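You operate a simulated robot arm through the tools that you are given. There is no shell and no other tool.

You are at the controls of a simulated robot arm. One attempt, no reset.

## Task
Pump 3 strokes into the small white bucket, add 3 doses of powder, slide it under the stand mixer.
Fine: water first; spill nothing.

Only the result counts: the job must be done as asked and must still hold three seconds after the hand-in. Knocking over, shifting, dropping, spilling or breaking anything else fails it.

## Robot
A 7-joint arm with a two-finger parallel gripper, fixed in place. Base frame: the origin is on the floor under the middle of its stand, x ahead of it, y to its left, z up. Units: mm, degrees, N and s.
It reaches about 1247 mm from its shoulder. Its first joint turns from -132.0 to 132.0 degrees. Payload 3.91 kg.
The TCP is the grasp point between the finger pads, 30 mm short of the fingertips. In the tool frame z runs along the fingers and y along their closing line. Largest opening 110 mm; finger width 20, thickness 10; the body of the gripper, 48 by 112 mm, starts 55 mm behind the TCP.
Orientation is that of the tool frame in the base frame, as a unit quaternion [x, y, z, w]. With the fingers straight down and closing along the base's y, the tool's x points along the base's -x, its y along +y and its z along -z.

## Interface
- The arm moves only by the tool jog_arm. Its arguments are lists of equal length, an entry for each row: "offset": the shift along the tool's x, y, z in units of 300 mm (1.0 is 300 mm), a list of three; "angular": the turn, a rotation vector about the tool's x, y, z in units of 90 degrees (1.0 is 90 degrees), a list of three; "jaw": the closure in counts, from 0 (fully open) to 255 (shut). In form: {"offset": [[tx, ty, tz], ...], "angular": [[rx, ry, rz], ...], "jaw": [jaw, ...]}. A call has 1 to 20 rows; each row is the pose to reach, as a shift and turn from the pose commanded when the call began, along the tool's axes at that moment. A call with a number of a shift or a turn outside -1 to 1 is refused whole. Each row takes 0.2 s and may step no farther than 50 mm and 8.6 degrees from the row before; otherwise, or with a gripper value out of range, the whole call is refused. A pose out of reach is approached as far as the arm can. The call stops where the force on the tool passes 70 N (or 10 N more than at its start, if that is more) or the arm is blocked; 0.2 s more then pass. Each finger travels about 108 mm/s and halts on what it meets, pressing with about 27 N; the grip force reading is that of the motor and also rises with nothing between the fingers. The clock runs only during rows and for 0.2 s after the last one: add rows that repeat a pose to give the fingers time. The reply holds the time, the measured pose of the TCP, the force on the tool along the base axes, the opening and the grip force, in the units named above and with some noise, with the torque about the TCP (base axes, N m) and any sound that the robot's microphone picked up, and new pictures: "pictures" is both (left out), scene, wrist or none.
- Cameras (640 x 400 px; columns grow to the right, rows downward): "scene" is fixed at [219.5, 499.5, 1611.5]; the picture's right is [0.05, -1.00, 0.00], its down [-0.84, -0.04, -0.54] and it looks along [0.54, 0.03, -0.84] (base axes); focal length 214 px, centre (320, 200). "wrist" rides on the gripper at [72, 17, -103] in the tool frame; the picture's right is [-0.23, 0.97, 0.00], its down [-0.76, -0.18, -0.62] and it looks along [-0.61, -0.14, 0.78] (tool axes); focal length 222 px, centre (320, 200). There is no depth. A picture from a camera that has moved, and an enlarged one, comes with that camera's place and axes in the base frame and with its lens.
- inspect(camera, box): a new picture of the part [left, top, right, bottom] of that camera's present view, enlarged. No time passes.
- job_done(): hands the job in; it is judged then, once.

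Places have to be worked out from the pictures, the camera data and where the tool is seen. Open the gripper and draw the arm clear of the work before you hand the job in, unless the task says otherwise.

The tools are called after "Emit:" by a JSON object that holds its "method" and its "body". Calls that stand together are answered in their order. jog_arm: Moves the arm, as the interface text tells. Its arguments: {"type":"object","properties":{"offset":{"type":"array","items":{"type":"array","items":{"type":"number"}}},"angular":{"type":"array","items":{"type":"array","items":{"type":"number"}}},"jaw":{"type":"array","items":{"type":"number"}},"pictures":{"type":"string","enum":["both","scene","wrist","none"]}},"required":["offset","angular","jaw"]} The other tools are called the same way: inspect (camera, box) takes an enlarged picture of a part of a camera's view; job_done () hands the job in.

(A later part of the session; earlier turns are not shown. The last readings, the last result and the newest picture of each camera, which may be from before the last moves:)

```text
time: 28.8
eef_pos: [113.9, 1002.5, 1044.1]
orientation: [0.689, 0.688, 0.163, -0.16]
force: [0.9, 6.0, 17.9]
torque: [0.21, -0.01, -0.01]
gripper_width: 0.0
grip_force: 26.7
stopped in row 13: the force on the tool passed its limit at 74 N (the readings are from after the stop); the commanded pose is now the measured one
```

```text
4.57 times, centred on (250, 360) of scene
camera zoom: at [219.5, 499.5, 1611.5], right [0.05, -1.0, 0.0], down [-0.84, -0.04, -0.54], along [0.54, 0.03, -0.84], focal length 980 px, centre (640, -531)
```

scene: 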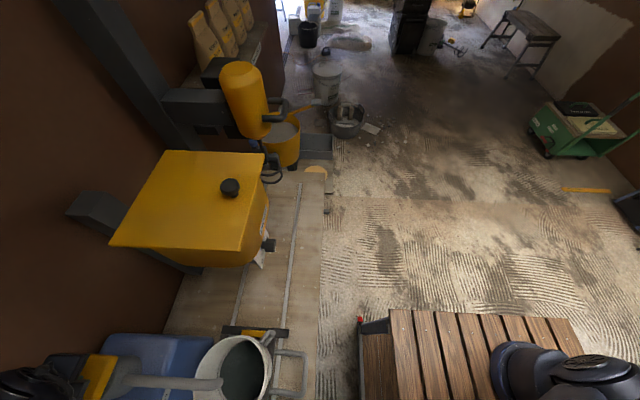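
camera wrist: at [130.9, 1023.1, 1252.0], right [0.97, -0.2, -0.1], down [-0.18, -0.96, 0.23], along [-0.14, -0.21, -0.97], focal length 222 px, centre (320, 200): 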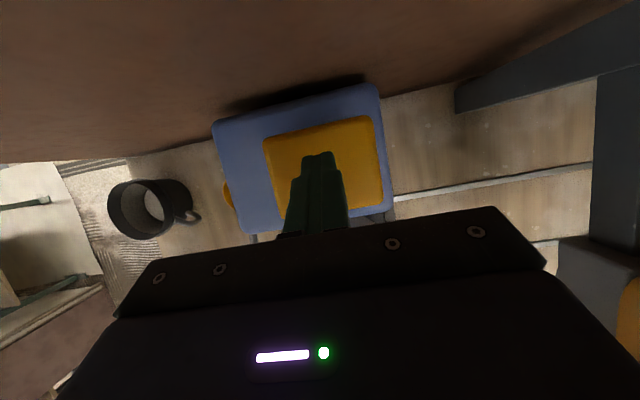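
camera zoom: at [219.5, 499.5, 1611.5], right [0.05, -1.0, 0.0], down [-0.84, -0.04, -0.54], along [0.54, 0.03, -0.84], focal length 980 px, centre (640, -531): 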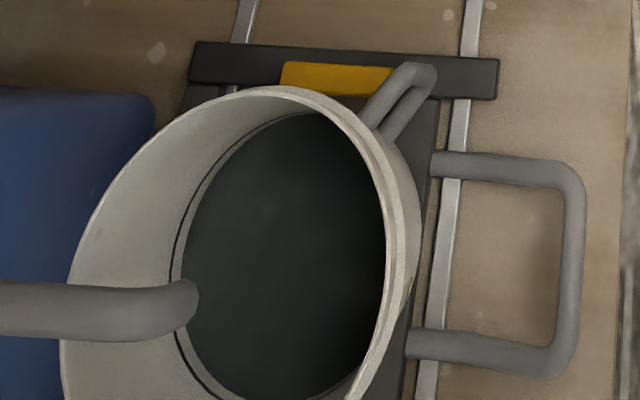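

Third stroke is complete. Now I release the pad upward and retreat toward the robot at a safe height.

Emit:
{"method": "jog_arm", "body": {"offset": [[0.0267, 0, -0.0538], [0.0534, 0, -0.1075], [0.08, 0, -0.1613], [0.1067, 0, -0.215], [0.1334, 0, -0.2688], [0.0198, 0, -0.3624], [-0.0938, 0, -0.456], [-0.2074, 0, -0.5496], [-0.321, 0, -0.6432], [-0.4346, 0, -0.7368], [-0.5482, 0, -0.8304], [-0.6618, 0, -0.924]], "angular": [[0, 0, 0], [0, 0, 0], [0, 0, 0], [0, 0, 0], [0, 0, 0], [0, -0.042, 0], [0, -0.084, 0], [0, -0.126, 0], [0, -0.168, 0], [0, -0.21, 0], [0, -0.252, 0], [0, -0.293, 0]], "jaw": [255, 255, 255, 255, 255, 255, 255, 255, 255, 255, 255, 255], "pictures": "scene"}}

Emit:
{"method": "inspect", "body": {"camera": "scene", "box": [20, 310, 320, 400]}}

```text
time: 31.4
eef_pos: [114.9, 704.6, 1200.0]
orientation: [0.707, 0.707, -0.001, 0.002]
force: [0.1, -0.6, -0.4]
torque: [0.0, 0.03, -0.01]
gripper_width: 0.1
grip_force: 27.5
```

scene: 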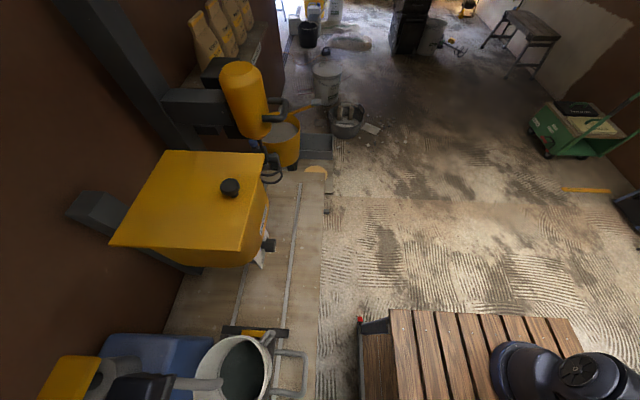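

```text
2.13 times, centred on (170, 355) of scene
camera zoom: at [219.5, 499.5, 1611.5], right [0.05, -1.0, 0.0], down [-0.84, -0.04, -0.54], along [0.54, 0.03, -0.84], focal length 458 px, centre (640, -131)
```

zoom: 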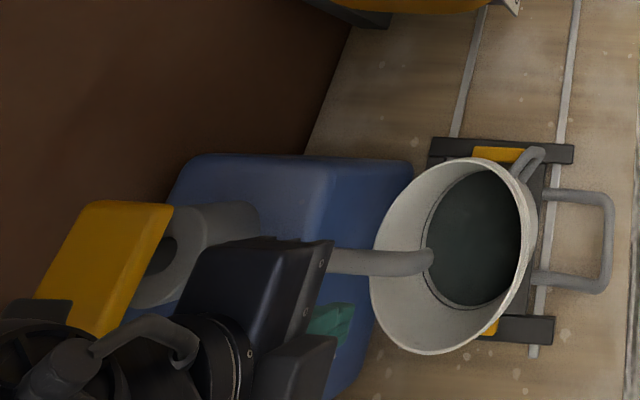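

Pump is released and everything is in place. Backing off and yawing the wrist around so that the camera will sit on the robot side for gripping the carriage handle leg.

Emit:
{"method": "jog_arm", "body": {"offset": [[-0.045, 0, 0], [-0.09, 0, 0], [-0.135, 0, 0], [-0.18, 0, 0], [-0.225, 0, 0], [-0.27, 0, 0], [-0.315, 0, 0], [-0.36, 0, 0], [-0.405, 0, 0], [-0.45, 0, 0], [-0.5, 0, 0]], "angular": [[0, 0, -0.0909], [0, 0, -0.1818], [0, 0, -0.2727], [0, 0, -0.3636], [0, 0, -0.4545], [0, 0, -0.5454], [0, 0, -0.6363], [0, 0, -0.7272], [0, 0, -0.8181], [0, 0, -0.909], [0, 0, -1.0]], "jaw": [255, 240, 220, 200, 180, 160, 140, 120, 116, 116, 116], "pictures": "none"}}

Emit:
{"method": "jog_arm", "body": {"offset": [[-0.014, 0.01, 0.045], [-0.028, 0.02, 0.09], [-0.042, 0.03, 0.135], [-0.056, 0.04, 0.18], [-0.07, 0.05, 0.225], [-0.084, 0.06, 0.27], [-0.098, 0.07, 0.315], [-0.112, 0.08, 0.36], [-0.126, 0.09, 0.405], [-0.14, 0.1, 0.45], [-0.16, 0.11, 0.5]], "angular": [[0, 0, -0.0909], [0, 0, -0.1818], [0, 0, -0.2727], [0, 0, -0.3636], [0, 0, -0.4545], [0, 0, -0.5454], [0, 0, -0.6363], [0, 0, -0.7272], [0, 0, -0.8181], [0, 0, -0.909], [0, 0, -1.0]], "jaw": [116, 116, 116, 116, 116, 116, 116, 116, 116, 116, 116], "pictures": "both"}}

```text
time: 33.8
eef_pos: [112.3, 552.4, 1203.6]
orientation: [-0.001, 1.0, -0.002, 0.001]
force: [0.1, 0.2, -0.5]
torque: [-0.02, 0.02, 0.02]
gripper_width: 59.9
grip_force: 0.0
```

```text
time: 36.2
eef_pos: [161.9, 583.2, 1054.6]
orientation: [0.708, -0.706, 0.002, 0.001]
force: [0.2, 0.0, -0.9]
torque: [0.01, -0.02, -0.03]
gripper_width: 59.8
grip_force: 0.1
camera wrist: at [144.0, 511.2, 1156.9], right [-0.97, 0.22, 0.0], down [0.17, 0.76, 0.62], along [0.14, 0.6, -0.78], focal length 222 px, centre (320, 200)
```

scene: 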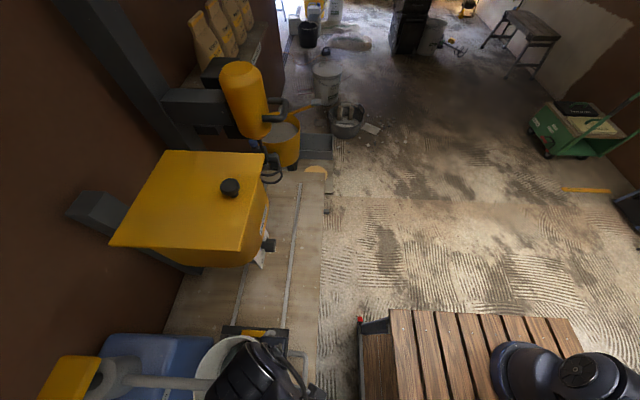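
wrist: 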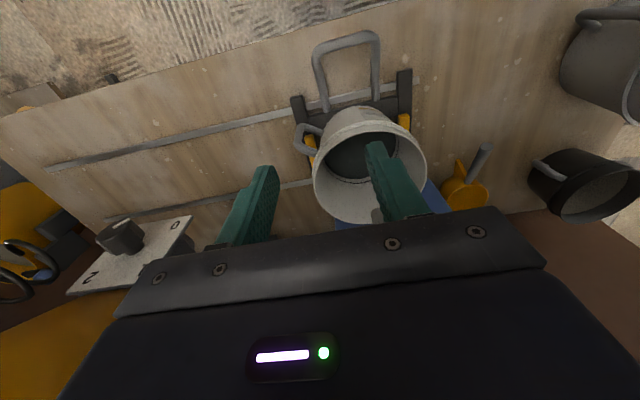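

I'll zoom in on the handle from here to place the leg exactly.

Emit:
{"method": "inspect", "body": {"camera": "wrist", "box": [280, 20, 440, 150]}}

Emit:
{"method": "inspect", "body": {"camera": "wrist", "box": [60, 190, 220, 300]}}

```text
3.08 times, centred on (360, 85) of wrist
camera zoom: at [144.0, 511.2, 1156.9], right [-0.97, 0.22, 0.0], down [0.17, 0.76, 0.62], along [0.14, 0.6, -0.78], focal length 684 px, centre (197, 554)
```

zoom: 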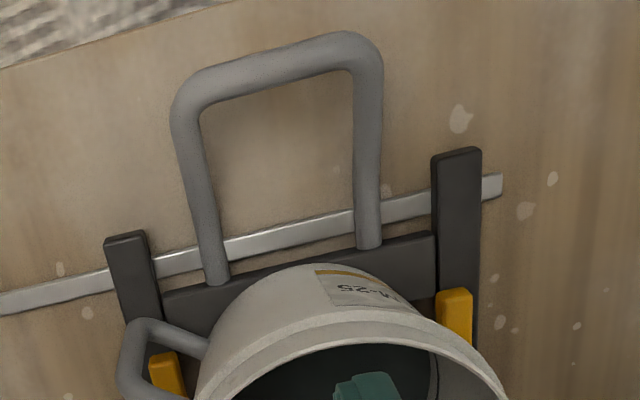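

```text
3.64 times, centred on (140, 245) of wrist
camera zoom: at [144.0, 511.2, 1156.9], right [-0.97, 0.22, 0.0], down [0.17, 0.76, 0.62], along [0.14, 0.6, -0.78], focal length 808 px, centre (974, 36)
```

zoom: 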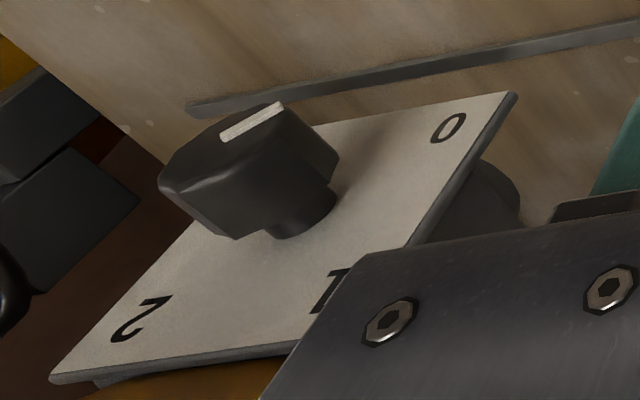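

The handle's +x leg is at about x=163, running from [y 555, z 688] down to [y 660, z 640]. I'm descending above it with a 15° lean toward the robot.

Emit:
{"method": "jog_arm", "body": {"offset": [[-0.003, 0, 0.1166], [-0.006, 0, 0.2333], [-0.009, 0, 0.35], [-0.012, 0, 0.4666], [-0.015, 0, 0.5833], [-0.018, 0, 0.7], [-0.021, 0, 0.8166], [-0.023, 0, 0.9333]], "angular": [[0, -0.021, 0], [0, -0.042, 0], [0, -0.063, 0], [0, -0.084, 0], [0, -0.105, 0], [0, -0.126, 0], [0, -0.147, 0], [0, -0.167, 0]], "jaw": [116, 116, 116, 116, 116, 116, 116, 116], "pictures": "both"}}

Emit:
{"method": "inspect", "body": {"camera": "wrist", "box": [200, 60, 440, 230]}}

Emit:
{"method": "inspect", "body": {"camera": "scene", "box": [180, 310, 340, 400]}}

```text
time: 38.0
eef_pos: [164.2, 590.8, 773.7]
orientation: [-0.701, 0.702, 0.09, 0.092]
force: [-0.2, -0.3, 0.2]
torque: [0.02, -0.04, 0.0]
gripper_width: 59.8
grip_force: 0.1
camera wrist: at [146.4, 495.6, 854.3], right [-0.97, 0.22, 0.06], down [0.18, 0.58, 0.8], along [0.14, 0.79, -0.6], focal length 222 px, centre (320, 200)
```

scene: 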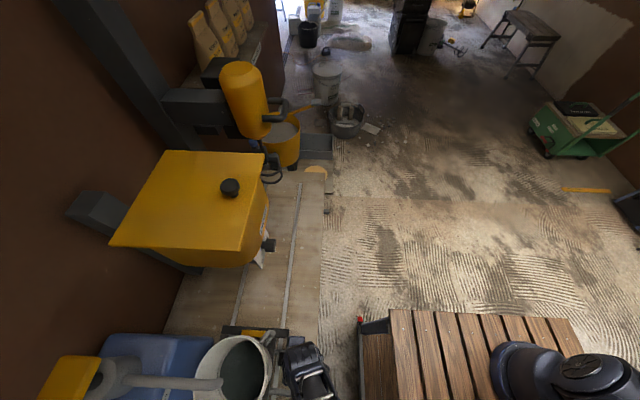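
wrist: 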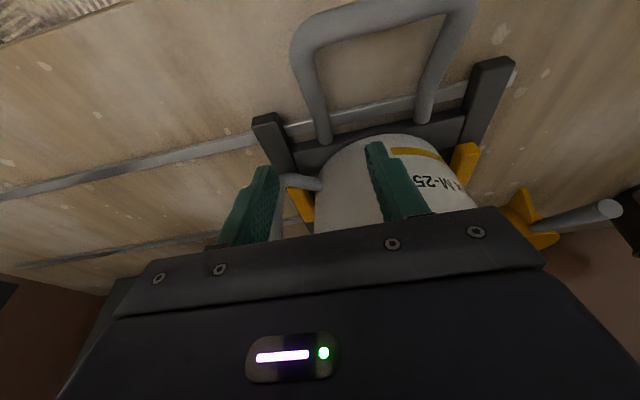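

```text
2.35 times, centred on (320, 145) of wrist
camera zoom: at [146.4, 495.6, 854.3], right [-0.97, 0.22, 0.06], down [0.18, 0.58, 0.8], along [0.14, 0.79, -0.6], focal length 523 px, centre (320, 329)
```

zoom: 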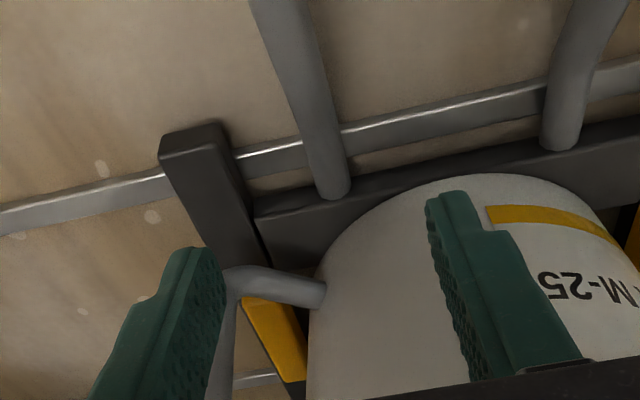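

```text
4.00 times, centred on (260, 355) of scene
camera zoom: at [219.5, 499.5, 1611.5], right [0.05, -1.0, 0.0], down [-0.84, -0.04, -0.54], along [0.54, 0.03, -0.84], focal length 858 px, centre (560, -420)
```

zoom: 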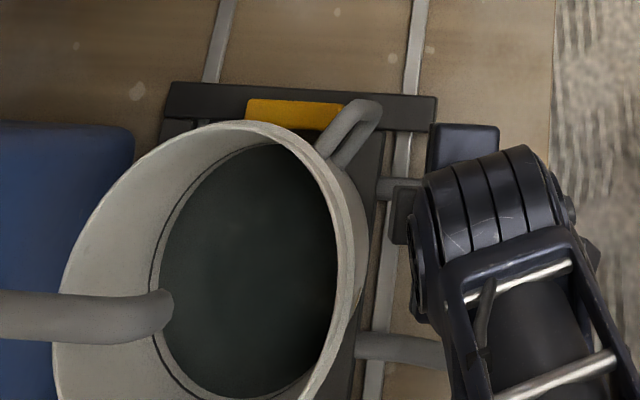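

The leg lies between the fingers at x≈163. I descend the last 102 mm so the leg sits at the TCP.

Emit:
{"method": "jog_arm", "body": {"offset": [[0.0145, 0, 0.0548], [0.029, 0, 0.1096], [0.0435, 0, 0.1644], [0.058, 0, 0.2192], [0.0725, 0, 0.274], [0.087, 0, 0.3288]], "angular": [[0, 0, 0], [0, 0, 0], [0, 0, 0], [0, 0, 0], [0, 0, 0], [0, 0, 0]], "jaw": [116, 116, 116, 116, 116, 116], "pictures": "both"}}

Emit:
{"method": "inspect", "body": {"camera": "wrist", "box": [200, 30, 460, 230]}}

```text
time: 39.4
eef_pos: [163.0, 591.7, 671.7]
orientation: [-0.701, 0.701, 0.091, 0.092]
force: [0.3, 0.6, 0.3]
torque: [-0.01, 0.01, -0.01]
gripper_width: 60.0
grip_force: 0.2
camera wrist: at [146.1, 495.4, 753.3], right [-0.97, 0.22, 0.06], down [0.18, 0.58, 0.8], along [0.14, 0.79, -0.6], focal length 222 px, centre (320, 200)
```

scene: 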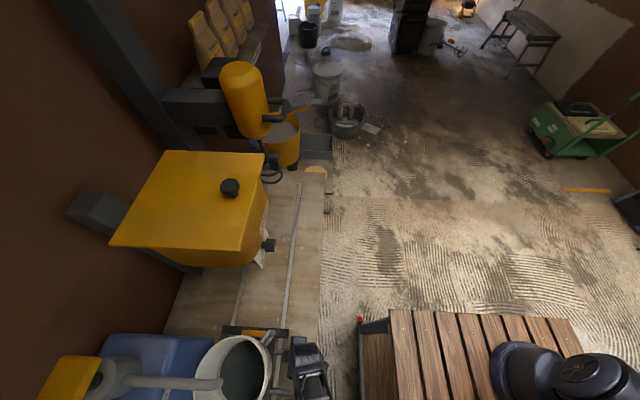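
wrist: 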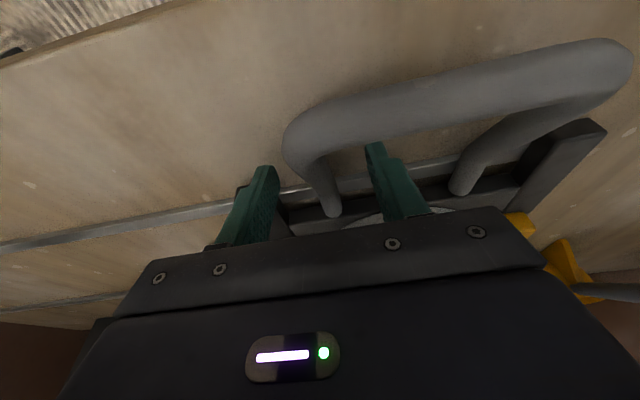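

```text
2.00 times, centred on (330, 130) of wrist
camera zoom: at [146.1, 495.4, 753.3], right [-0.97, 0.22, 0.06], down [0.18, 0.58, 0.8], along [0.14, 0.79, -0.6], focal length 444 px, centre (300, 340)
```

zoom: 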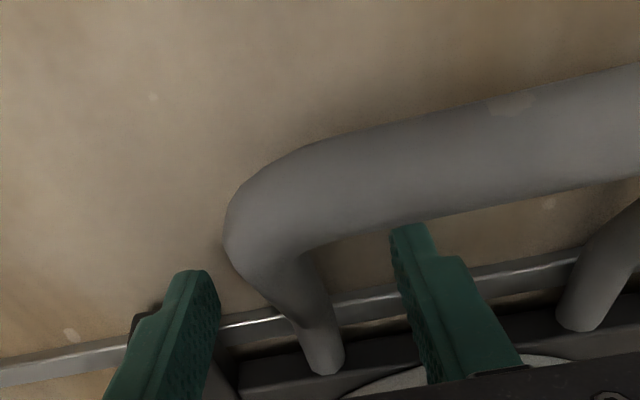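

The leg lies between the fingers. Closing the gripper on it gently.

Emit:
{"method": "jog_arm", "body": {"offset": [[0, 0, 0], [0, 0, 0], [0, 0, 0], [0, 0, 0], [0, 0, 0], [0, 0, 0], [0, 0, 0], [0, 0, 0]], "angular": [[0, 0, 0], [0, 0, 0], [0, 0, 0], [0, 0, 0], [0, 0, 0], [0, 0, 0], [0, 0, 0], [0, 0, 0]], "jaw": [140, 160, 175, 190, 205, 220, 240, 255], "pictures": "wrist"}}

Emit:
{"method": "inspect", "body": {"camera": "wrist", "box": [200, 30, 460, 230]}}

```text
time: 41.2
eef_pos: [164.4, 591.9, 672.0]
orientation: [0.701, -0.701, -0.09, -0.092]
force: [20.4, 3.9, -3.3]
torque: [0.01, -0.11, 0.34]
gripper_width: 17.5
grip_force: 45.1
camera wrist: at [147.5, 495.2, 753.4], right [-0.97, 0.22, 0.05], down [0.18, 0.58, 0.8], along [0.14, 0.79, -0.6], focal length 222 px, centre (320, 200)
```

wrist: 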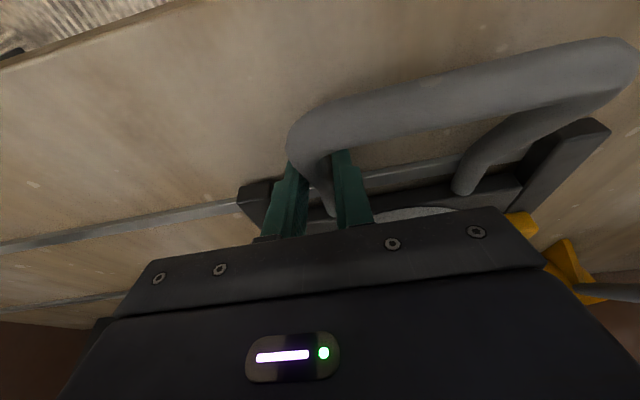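

```text
2.00 times, centred on (330, 130) of wrist
camera zoom: at [147.5, 495.2, 753.4], right [-0.97, 0.22, 0.05], down [0.18, 0.58, 0.8], along [0.14, 0.79, -0.6], focal length 444 px, centre (300, 340)
```

zoom: 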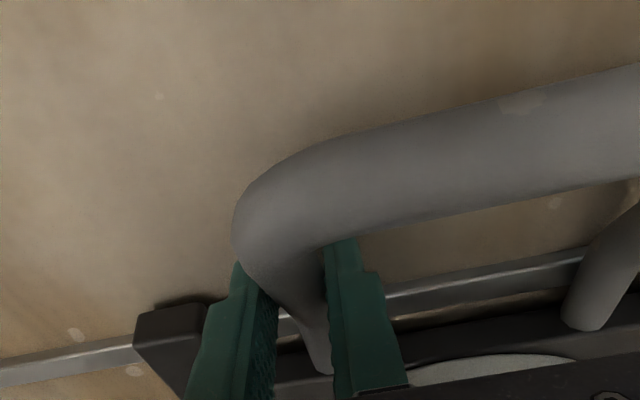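

The leg is gripped (17.5 mm). I'll start sliding the carriage along +x gently, watching the drag force.

Emit:
{"method": "jog_arm", "body": {"offset": [[0, -0.006, 0], [0, -0.015, 0], [0, -0.028, 0], [0, -0.044, 0], [0, -0.062, 0], [0, -0.08, 0], [0, -0.094, 0], [0, -0.1, 0]], "angular": [[0, 0, 0], [0, 0, 0], [0, 0, 0], [0, 0, 0], [0, 0, 0], [0, 0, 0], [0, 0, 0], [0, 0, 0]], "jaw": [255, 255, 255, 255, 255, 255, 255, 255], "pictures": "both"}}

Emit:
{"method": "inspect", "body": {"camera": "scene", "box": [180, 300, 340, 400]}}

```text
time: 43.0
eef_pos: [193.3, 591.6, 672.0]
orientation: [-0.7, 0.702, 0.091, 0.094]
force: [-0.3, 38.4, 20.1]
torque: [0.71, 0.06, 0.12]
gripper_width: 18.1
grip_force: 44.9
camera wrist: at [177.2, 494.6, 753.0], right [-0.97, 0.22, 0.06], down [0.18, 0.57, 0.8], along [0.14, 0.79, -0.6], focal length 222 px, centre (320, 200)
```

scene: 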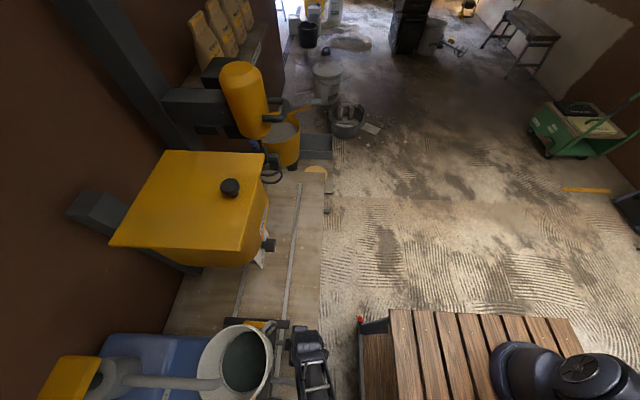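
wrist: 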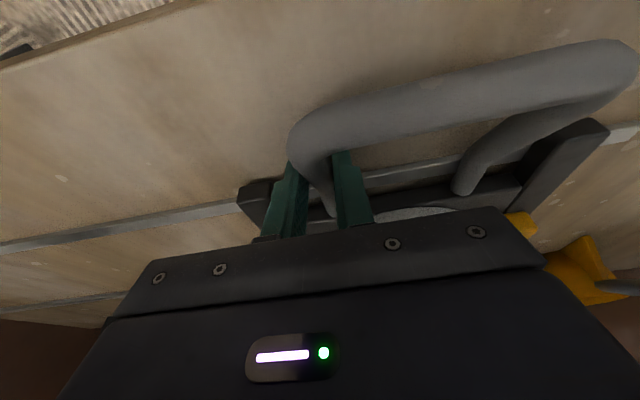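

```text
4.00 times, centred on (260, 350) of scene
camera zoom: at [219.5, 499.5, 1611.5], right [0.05, -1.0, 0.0], down [-0.84, -0.04, -0.54], along [0.54, 0.03, -0.84], focal length 858 px, centre (560, -400)
```

zoom: 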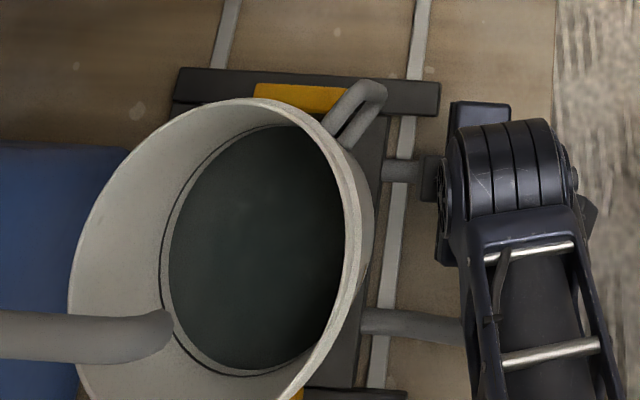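

The carriage moves, but the tight grip builds up side forces (38 N in y, 20 N in z) against the rails. I'll loosen the fingers slightly so the leg is just caged, which removes the cross-loading.

Emit:
{"method": "jog_arm", "body": {"offset": [[0, 0, 0], [0, 0, 0], [0, 0, 0]], "angular": [[0, 0, 0], [0, 0, 0], [0, 0, 0]], "jaw": [205, 200, 200], "pictures": "wrist"}}

Emit:
{"method": "inspect", "body": {"camera": "wrist", "box": [200, 30, 460, 230]}}

```text
time: 43.8
eef_pos: [196.1, 590.2, 670.0]
orientation: [-0.701, 0.701, 0.09, 0.092]
force: [0.0, 0.3, 0.5]
torque: [-0.01, -0.01, 0.01]
gripper_width: 23.9
grip_force: 0.2
camera wrist: at [177.0, 492.9, 751.9], right [-0.97, 0.22, 0.06], down [0.18, 0.58, 0.8], along [0.14, 0.79, -0.6], focal length 222 px, centre (320, 200)
```

wrist: 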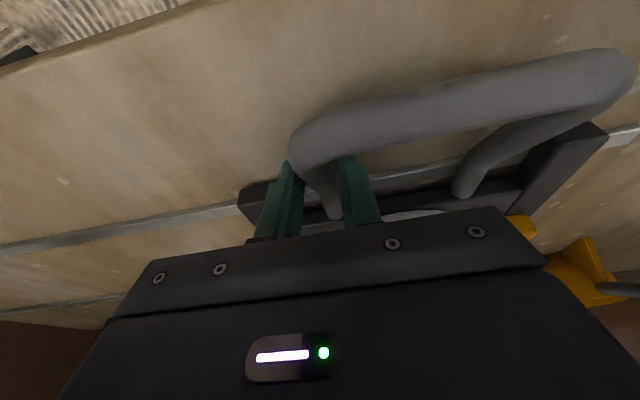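

```text
2.00 times, centred on (330, 130) of wrist
camera zoom: at [177.0, 492.9, 751.9], right [-0.97, 0.22, 0.06], down [0.18, 0.58, 0.8], along [0.14, 0.79, -0.6], focal length 444 px, centre (300, 340)
```

zoom: 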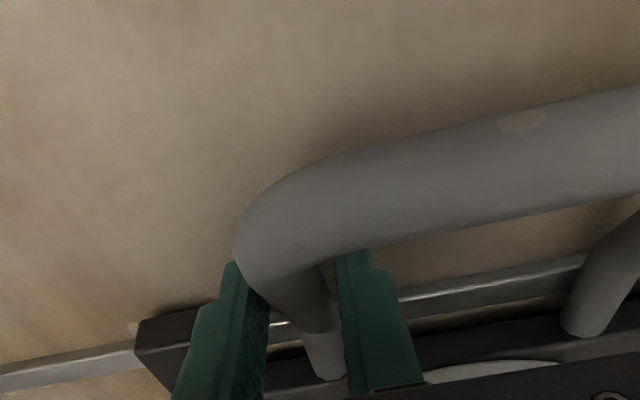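

Forces are zero with the leg caged. Now sliding +x smoothly with gentle acceleration, 175 mm.

Emit:
{"method": "jog_arm", "body": {"offset": [[0, -0.0067, 0], [0, -0.02, 0], [0, -0.04, 0], [0, -0.0667, 0], [0, -0.1, 0], [0, -0.1367, 0], [0, -0.1733, 0], [0, -0.21, 0], [0, -0.2467, 0], [0, -0.2833, 0], [0, -0.32, 0], [0, -0.3567, 0], [0, -0.3933, 0], [0, -0.43, 0], [0, -0.4667, 0], [0, -0.5033, 0], [0, -0.5333, 0], [0, -0.5567, 0], [0, -0.5733, 0], [0, -0.5833, 0]], "angular": [[0, 0, 0], [0, 0, 0], [0, 0, 0], [0, 0, 0], [0, 0, 0], [0, 0, 0], [0, 0, 0], [0, 0, 0], [0, 0, 0], [0, 0, 0], [0, 0, 0], [0, 0, 0], [0, 0, 0], [0, 0, 0], [0, 0, 0], [0, 0, 0], [0, 0, 0], [0, 0, 0], [0, 0, 0], [0, 0, 0]], "jaw": [200, 200, 200, 200, 200, 200, 200, 200, 200, 200, 200, 200, 200, 200, 200, 200, 200, 200, 200, 200], "pictures": "both"}}

Emit:
{"method": "inspect", "body": {"camera": "scene", "box": [140, 180, 360, 360]}}

```text
time: 48.0
eef_pos: [367.3, 591.8, 671.4]
orientation: [-0.701, 0.701, 0.09, 0.092]
force: [0.5, 0.7, 0.0]
torque: [0.0, 0.0, -0.03]
gripper_width: 24.0
grip_force: 0.2
camera wrist: at [350.5, 494.0, 752.6], right [-0.97, 0.22, 0.06], down [0.18, 0.58, 0.8], along [0.14, 0.79, -0.6], focal length 222 px, centre (320, 200)
```

scene: 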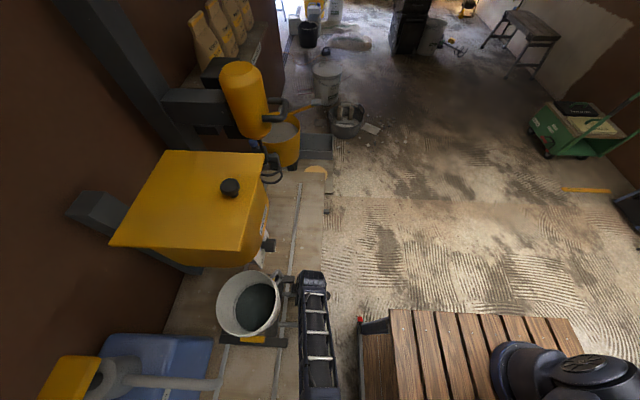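
wrist: 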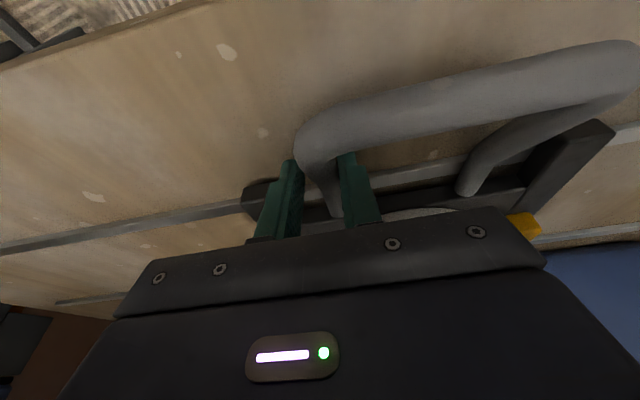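

```text
2.22 times, centred on (250, 270) of scene
camera zoom: at [219.5, 499.5, 1611.5], right [0.05, -1.0, 0.0], down [-0.84, -0.04, -0.54], along [0.54, 0.03, -0.84], focal length 477 px, centre (476, 44)
```

zoom: 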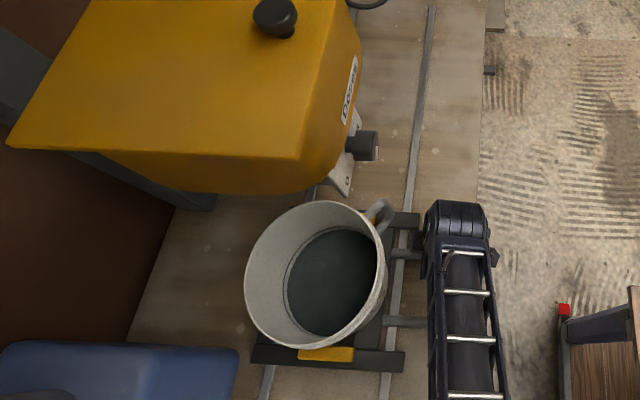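

Sliding works smoothly and the bucket is at about x≈310. The plate's lower edge at z≈896 is well above the rim (815), so I continue another 150 mm to bring the bucket under the hopper outlet (x≈462).

Emit:
{"method": "jog_arm", "body": {"offset": [[0, -0.0067, 0], [0, -0.02, 0], [0, -0.04, 0], [0, -0.0667, 0], [0, -0.1, 0], [0, -0.1367, 0], [0, -0.1733, 0], [0, -0.21, 0], [0, -0.2467, 0], [0, -0.2833, 0], [0, -0.32, 0], [0, -0.3567, 0], [0, -0.3933, 0], [0, -0.4267, 0], [0, -0.4533, 0], [0, -0.4733, 0], [0, -0.49, 0], [0, -0.5, 0]], "angular": [[0, 0, 0], [0, 0, 0], [0, 0, 0], [0, 0, 0], [0, 0, 0], [0, 0, 0], [0, 0, 0], [0, 0, 0], [0, 0, 0], [0, 0, 0], [0, 0, 0], [0, 0, 0], [0, 0, 0], [0, 0, 0], [0, 0, 0], [0, 0, 0], [0, 0, 0], [0, 0, 0]], "jaw": [200, 200, 200, 200, 200, 200, 200, 200, 200, 200, 200, 200, 200, 200, 200, 200, 200, 200], "pictures": "both"}}

Emit:
{"method": "inspect", "body": {"camera": "scene", "box": [140, 160, 360, 330]}}

```text
time: 51.8
eef_pos: [517.6, 589.8, 672.3]
orientation: [0.701, -0.701, -0.09, -0.093]
force: [0.9, 0.0, -0.4]
torque: [0.0, -0.02, -0.01]
gripper_width: 23.6
grip_force: 0.0
camera wrist: at [500.3, 493.5, 752.9], right [-0.97, 0.22, 0.06], down [0.18, 0.58, 0.8], along [0.14, 0.79, -0.6], focal length 222 px, centre (320, 200)
```

scene: 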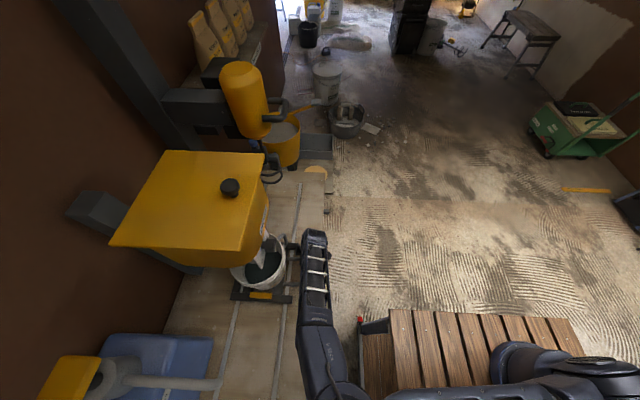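
wrist: 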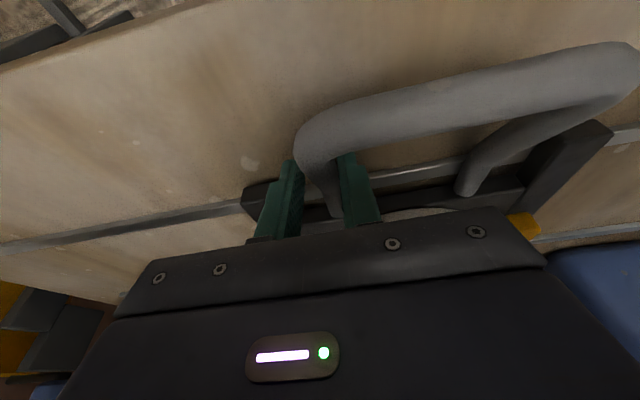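

```text
2.35 times, centred on (250, 245) of scene
camera zoom: at [219.5, 499.5, 1611.5], right [0.05, -1.0, 0.0], down [-0.84, -0.04, -0.54], along [0.54, 0.03, -0.84], focal length 505 px, centre (485, 94)
```

zoom: 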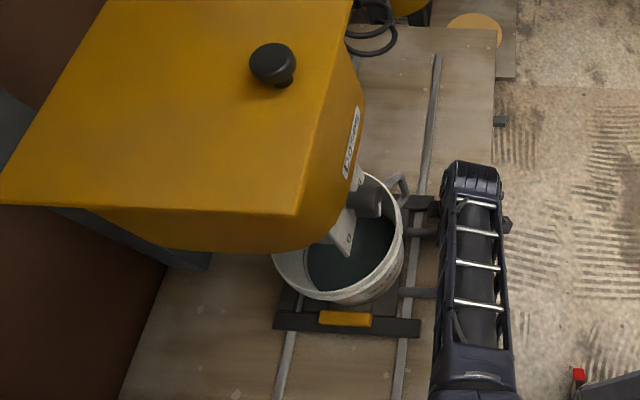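

The bucket is now below the hopper with zero residual force. I open the fingers, lift straight up off the leg and back away toward the robot to check alignment.

Emit:
{"method": "jog_arm", "body": {"offset": [[0, 0, 0], [0, 0, 0], [0, 0, 0], [-0.0171, 0, -0.0644], [-0.0343, 0, -0.1288], [-0.0514, 0, -0.1932], [-0.0686, 0, -0.2576], [-0.0857, 0, -0.322], [0.026, 0, -0.4207], [0.1377, 0, -0.5193], [0.2493, 0, -0.618], [0.361, 0, -0.7167], [0.4727, 0, -0.8153]], "angular": [[0, 0, 0], [0, 0, 0], [0, 0, 0], [0, 0, 0], [0, 0, 0], [0, 0, 0], [0, 0, 0], [0, 0, 0], [0, 0, 0], [0, 0, 0], [0, 0, 0], [0, 0, 0], [0, 0, 0]], "jaw": [180, 140, 116, 116, 116, 116, 116, 116, 116, 116, 116, 116, 116], "pictures": "both"}}

Emit:
{"method": "inspect", "body": {"camera": "wrist", "box": [220, 30, 460, 240]}}

Emit:
{"method": "inspect", "body": {"camera": "scene", "box": [180, 180, 360, 330]}}

```text
time: 54.6
eef_pos: [514.2, 388.0, 869.6]
orientation: [0.702, -0.7, -0.091, -0.091]
force: [-0.2, 0.1, -0.3]
torque: [-0.02, -0.02, -0.03]
gripper_width: 59.9
grip_force: 0.1
camera wrist: at [497.4, 291.1, 951.7], right [-0.97, 0.22, 0.06], down [0.18, 0.58, 0.8], along [0.14, 0.79, -0.6], focal length 222 px, centre (320, 200)
```

scene: 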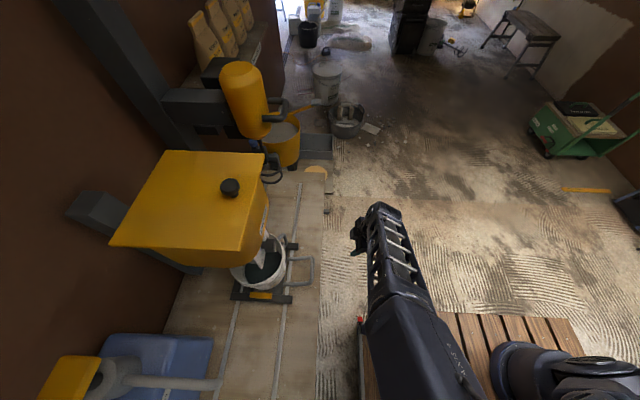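
wrist: 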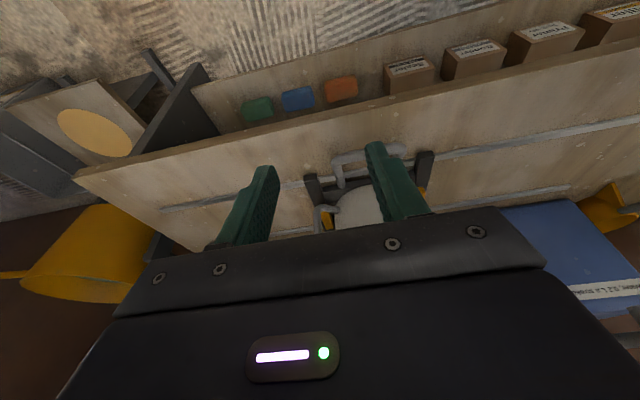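

```text
1.90 times, centred on (340, 135) of wrist
camera zoom: at [497.4, 291.1, 951.7], right [-0.97, 0.22, 0.06], down [0.18, 0.58, 0.8], along [0.14, 0.79, -0.6], focal length 423 px, centre (282, 324)
```

zoom: 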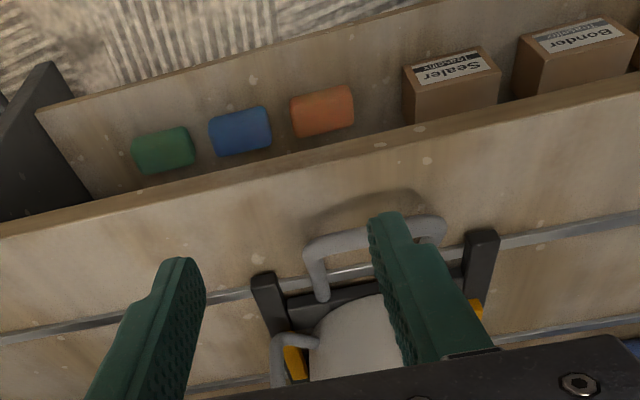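

```text
2.67 times, centred on (270, 255) of scene
camera zoom: at [219.5, 499.5, 1611.5], right [0.05, -1.0, 0.0], down [-0.84, -0.04, -0.54], along [0.54, 0.03, -0.84], focal length 572 px, centre (453, 53)
```

zoom: 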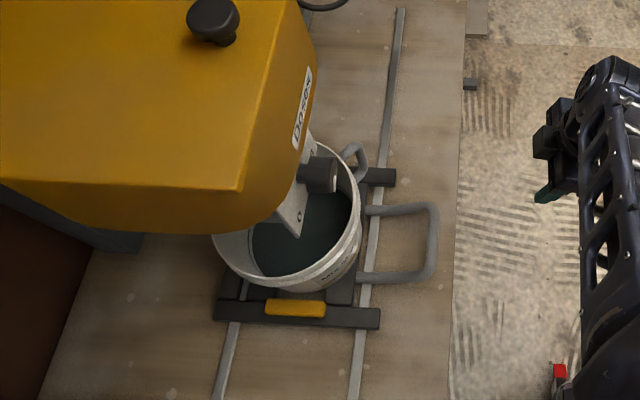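

The bucket sits under the plate. Now I pitch the hand to horizontal in front of the dial; the camera will be below, looking up, which also shows the outlet and alignment.

Emit:
{"method": "jog_arm", "body": {"offset": [[-0.056, 0.017, -0.012], [-0.111, 0.035, -0.024], [-0.167, 0.052, -0.036], [-0.222, 0.069, -0.048], [-0.278, 0.087, -0.06], [-0.334, 0.104, -0.073], [-0.389, 0.121, -0.085], [-0.445, 0.138, -0.097], [-0.5, 0.156, -0.109], [-0.556, 0.173, -0.121]], "angular": [[0, -0.0833, 0], [0, -0.1667, 0], [0, -0.25, 0], [0, -0.3333, 0], [0, -0.4167, 0], [0, -0.5, 0], [0, -0.5833, 0], [0, -0.6667, 0], [0, -0.75, 0], [0, -0.8333, 0]], "jaw": [116, 116, 100, 80, 60, 60, 60, 60, 60, 60], "pictures": "both"}}

Emit:
{"method": "inspect", "body": {"camera": "wrist", "box": [200, 0, 480, 230]}}

```text
time: 56.8
eef_pos: [463.6, 542.8, 948.6]
orientation: [0.501, -0.499, -0.499, -0.501]
force: [-0.6, -0.5, 0.3]
torque: [0.01, -0.03, 0.01]
gripper_width: 84.3
grip_force: 0.1
camera wrist: at [447.7, 438.5, 875.8], right [-0.97, 0.0, 0.22], down [0.18, -0.62, 0.76], along [0.14, 0.78, 0.61], focal length 222 px, centre (320, 200)
```

scene: 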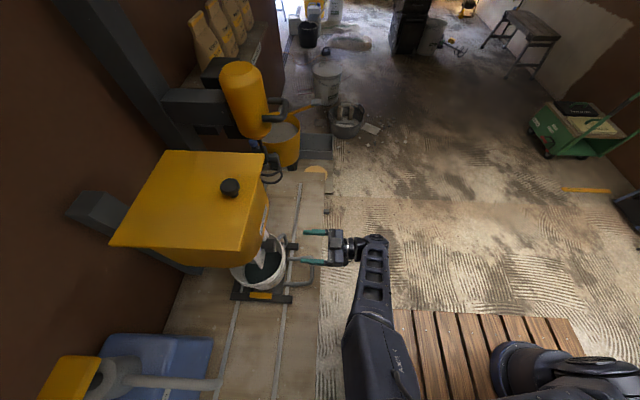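
wrist: 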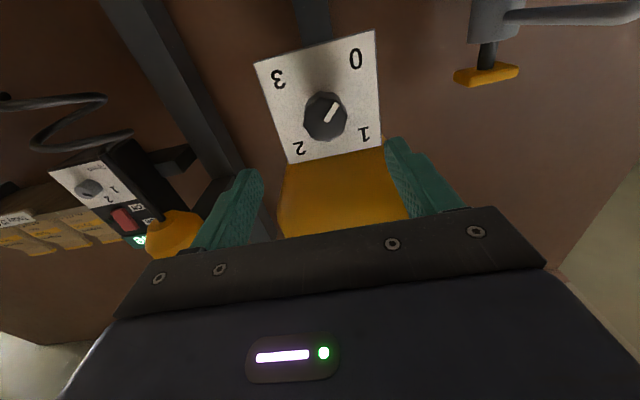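

```text
1.74 times, centred on (340, 115) of wrist
camera zoom: at [447.7, 438.5, 875.8], right [-0.97, 0.0, 0.22], down [0.18, -0.62, 0.76], along [0.14, 0.78, 0.61], focal length 386 px, centre (285, 348)
```

zoom: 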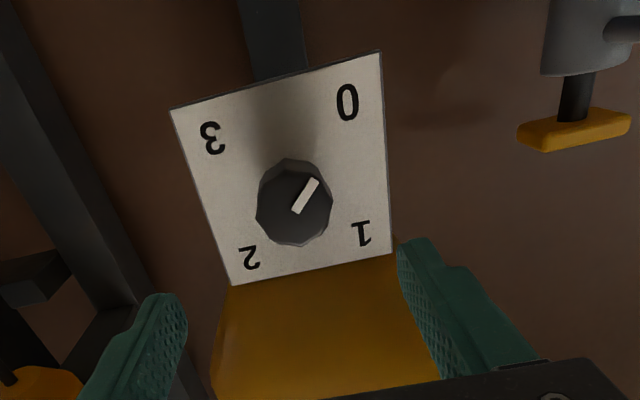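

The dial is clearly visible: knob centre about [460, 675, 952], plate face at y≈706, and the pointer is at 0. I want one grip to cover the whole 270° turn, so I pre-roll the hand −135° here in free space and check that it's reachable.

Emit:
{"method": "jog_arm", "body": {"offset": [[0, 0, 0], [0, 0, 0], [0, 0, 0], [0, 0, 0], [0, 0, 0], [0, 0, 0], [0, 0, 0], [0, 0, 0]], "angular": [[0, 0, -0.09375], [0, 0, -0.1875], [0, 0, -0.28125], [0, 0, -0.375], [0, 0, -0.46875], [0, 0, -0.5625], [0, 0, -0.65625], [0, 0, -0.75]], "jaw": [60, 60, 60, 60, 60, 60, 60, 60], "pictures": "none"}}

Emit:
{"method": "jog_arm", "body": {"offset": [[0, 0, 0], [0, 0, 0], [0, 0, 0], [0, 0, 0], [0, 0, 0], [0, 0, 0], [0, 0, 0], [0, 0, 0]], "angular": [[0, 0, -0.09375], [0, 0, -0.1875], [0, 0, -0.28125], [0, 0, -0.375], [0, 0, -0.46875], [0, 0, -0.5625], [0, 0, -0.65625], [0, 0, -0.75]], "jaw": [60, 60, 60, 60, 60, 60, 60, 60], "pictures": "both"}}

Emit:
{"method": "inspect", "body": {"camera": "wrist", "box": [200, 0, 480, 230]}}

```text
time: 58.6
eef_pos: [485.6, 539.5, 1027.9]
orientation: [0.716, -0.161, -0.162, -0.659]
force: [1.0, 0.7, -0.2]
torque: [-0.04, 0.03, 0.01]
gripper_width: 84.0
grip_force: 0.1
out of reach, approached as far as the arm can: row 6, 7, 8
```

```text
time: 60.4
eef_pos: [480.9, 543.3, 1093.5]
orientation: [0.752, -0.056, -0.063, -0.654]
force: [0.0, -1.2, -0.3]
torque: [-0.01, 0.03, -0.02]
gripper_width: 84.2
grip_force: 0.0
out of reach, approached as far as the arm can: row 1, 2, 3, 4, 5, 6, 7, 8
camera wrist: at [551.4, 438.1, 1078.7], right [-0.39, -0.13, -0.91], down [-0.71, -0.59, 0.39], along [-0.59, 0.8, 0.13], focal length 222 px, centre (320, 200)
```

scene: 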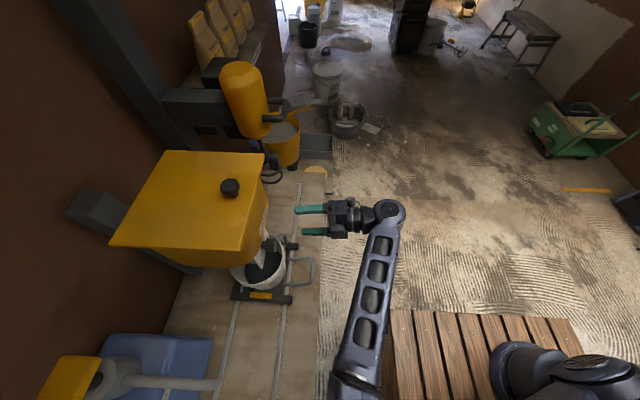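
wrist: 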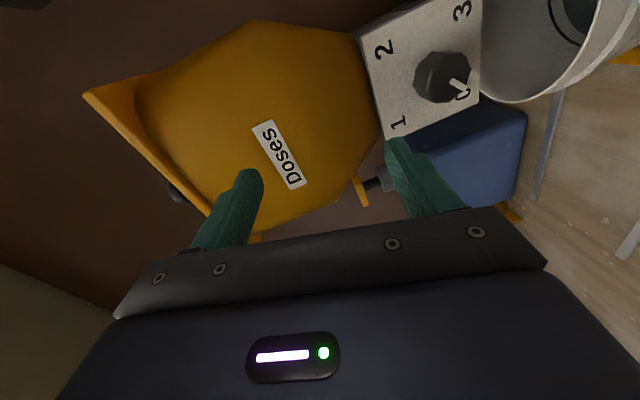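

```text
1.74 times, centred on (340, 115) of wrist
camera zoom: at [551.4, 438.1, 1078.7], right [-0.39, -0.13, -0.91], down [-0.71, -0.59, 0.39], along [-0.59, 0.8, 0.13], focal length 386 px, centre (285, 348)
```

zoom: 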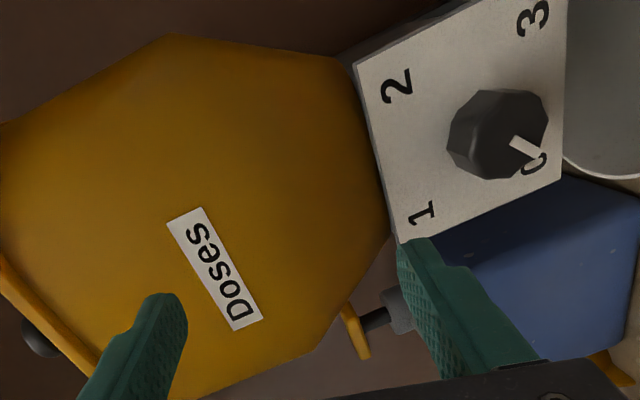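

Rolling past about −45° is out of reach, so I must work from the other side. First I'll check what the commanded pose is now with a null row.

Emit:
{"method": "jog_arm", "body": {"offset": [[0, 0, 0]], "angular": [[0, 0, 0]], "jaw": [60], "pictures": "none"}}

```text
time: 60.8
eef_pos: [481.4, 543.4, 1094.0]
orientation: [0.752, -0.056, -0.063, -0.654]
force: [0.3, 0.1, 0.5]
torque: [-0.03, 0.01, 0.0]
gripper_width: 84.2
grip_force: 0.1
```

The commanded pose is now the achieved one (roll ≈ −80°). I roll back to the level roll-0 pose in front of the dial, then test positive rolls.

Emit:
{"method": "jog_arm", "body": {"offset": [[0.0016, 0.0473, 0.0065], [0.0031, 0.0946, 0.013], [0.0047, 0.1419, 0.0195], [0.0063, 0.1892, 0.026], [0.0079, 0.2365, 0.0325], [0.0094, 0.2838, 0.039], [0.011, 0.3311, 0.0455], [0.0126, 0.3784, 0.052], [0.0141, 0.4257, 0.0585], [0.0157, 0.473, 0.065]], "angular": [[0.0073, -0.0063, 0.0891], [0.0146, -0.0126, 0.1782], [0.0218, -0.0189, 0.2673], [0.0291, -0.0252, 0.3564], [0.0364, -0.0316, 0.4455], [0.0437, -0.0379, 0.5346], [0.051, -0.0442, 0.6237], [0.0582, -0.0505, 0.7128], [0.0655, -0.0568, 0.8019], [0.0728, -0.0631, 0.891]], "jaw": [60, 60, 60, 60, 60, 60, 60, 60, 60, 60], "pictures": "none"}}

Emit:
{"method": "jog_arm", "body": {"offset": [[0, 0, 0], [0, 0, 0], [0, 0, 0], [0, 0, 0], [0, 0, 0], [0, 0, 0], [0, 0, 0], [0, 0, 0], [0, 0, 0], [0, 0, 0], [0, 0, 0]], "angular": [[0, 0, 0.0909], [0, 0, 0.1818], [0, 0, 0.2727], [0, 0, 0.3636], [0, 0, 0.4545], [0, 0, 0.5454], [0, 0, 0.6363], [0, 0, 0.7272], [0, 0, 0.8181], [0, 0, 0.909], [0, 0, 1.0]], "jaw": [60, 60, 60, 60, 60, 60, 60, 60, 60, 60, 60], "pictures": "none"}}

```text
time: 63.0
eef_pos: [465.3, 546.1, 950.5]
orientation: [-0.499, 0.5, 0.501, 0.5]
force: [-0.2, 0.4, -0.2]
torque: [0.0, 0.0, -0.04]
gripper_width: 84.3
grip_force: 0.1
```

```text
time: 65.4
eef_pos: [463.4, 545.4, 949.1]
orientation: [0.002, 0.707, 0.708, 0.0]
force: [-0.1, 0.3, 0.1]
torque: [0.01, 0.01, -0.04]
gripper_width: 84.1
grip_force: 0.1
```

Roll +90° is fine. Continuing to +180° to test the range.

Emit:
{"method": "jog_arm", "body": {"offset": [[0, 0, 0], [0, 0, 0], [0, 0, 0], [0, 0, 0], [0, 0, 0], [0, 0, 0], [0, 0, 0], [0, 0, 0], [0, 0, 0], [0, 0, 0], [0, 0, 0]], "angular": [[0, 0, 0.0909], [0, 0, 0.1818], [0, 0, 0.2727], [0, 0, 0.3636], [0, 0, 0.4545], [0, 0, 0.5454], [0, 0, 0.6363], [0, 0, 0.7272], [0, 0, 0.8181], [0, 0, 0.909], [0, 0, 1.0]], "jaw": [60, 60, 60, 60, 60, 60, 60, 60, 60, 60, 60], "pictures": "none"}}

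Emit:
{"method": "jog_arm", "body": {"offset": [[0, 0, 0], [0, 0, 0], [0, 0, 0], [0, 0, 0], [0, 0, 0], [0, 0, 0]], "angular": [[0, 0, 0.0926], [0, 0, 0.1852], [0, 0, 0.2778], [0, 0, 0.3704], [0, 0, 0.463], [0, 0, 0.5556]], "jaw": [60, 60, 60, 60, 60, 60], "pictures": "both"}}

```text
time: 67.8
eef_pos: [463.8, 545.5, 949.0]
orientation: [-0.501, -0.498, -0.5, 0.501]
force: [-0.3, 0.0, -0.1]
torque: [-0.02, -0.02, 0.0]
gripper_width: 83.9
grip_force: 0.1
```

```text
time: 69.2
eef_pos: [462.0, 545.7, 949.3]
orientation: [-0.664, -0.24, -0.242, 0.665]
force: [0.0, 0.3, -0.1]
torque: [-0.02, 0.03, 0.0]
gripper_width: 84.1
grip_force: 0.1
camera wrist: at [529.3, 442.7, 981.1], right [0.45, 0.0, -0.89], down [-0.7, -0.62, -0.35], along [-0.56, 0.78, -0.28], focal length 222 px, centre (320, 200)
```

scene: 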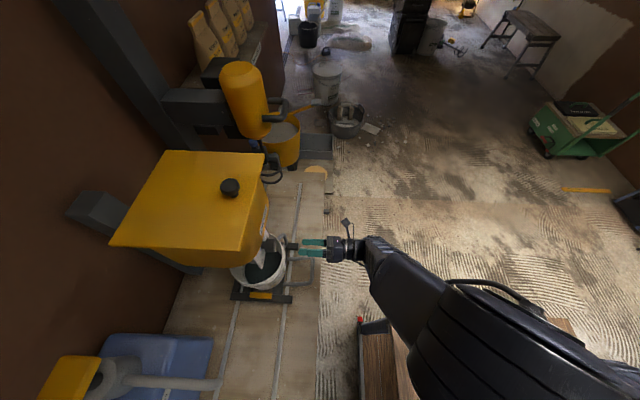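
wrist: 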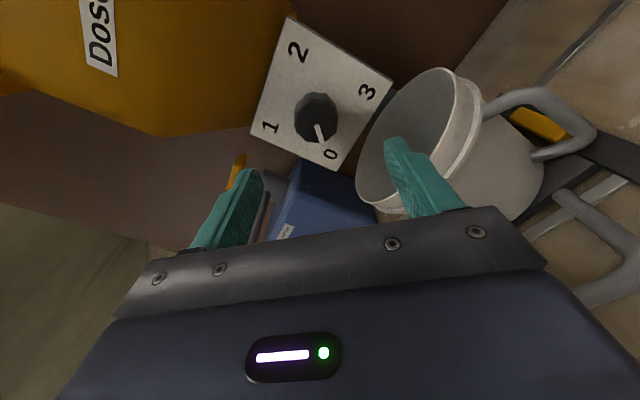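

+230° is reachable too. I'll check the margin up to +260° before choosing start and end rolls.

Emit:
{"method": "jog_arm", "body": {"offset": [[0, 0, 0], [0, 0, 0], [0, 0, 0], [0, 0, 0]], "angular": [[0, 0, 0.0833], [0, 0, 0.1667], [0, 0, 0.25], [0, 0, 0.3333]], "jaw": [60, 60, 60, 60], "pictures": "none"}}

```text
time: 70.2
eef_pos: [462.9, 546.0, 947.9]
orientation: [-0.704, -0.06, -0.061, 0.705]
force: [0.8, 0.6, 0.0]
torque: [-0.02, -0.01, 0.01]
gripper_width: 83.8
grip_force: 0.0
```

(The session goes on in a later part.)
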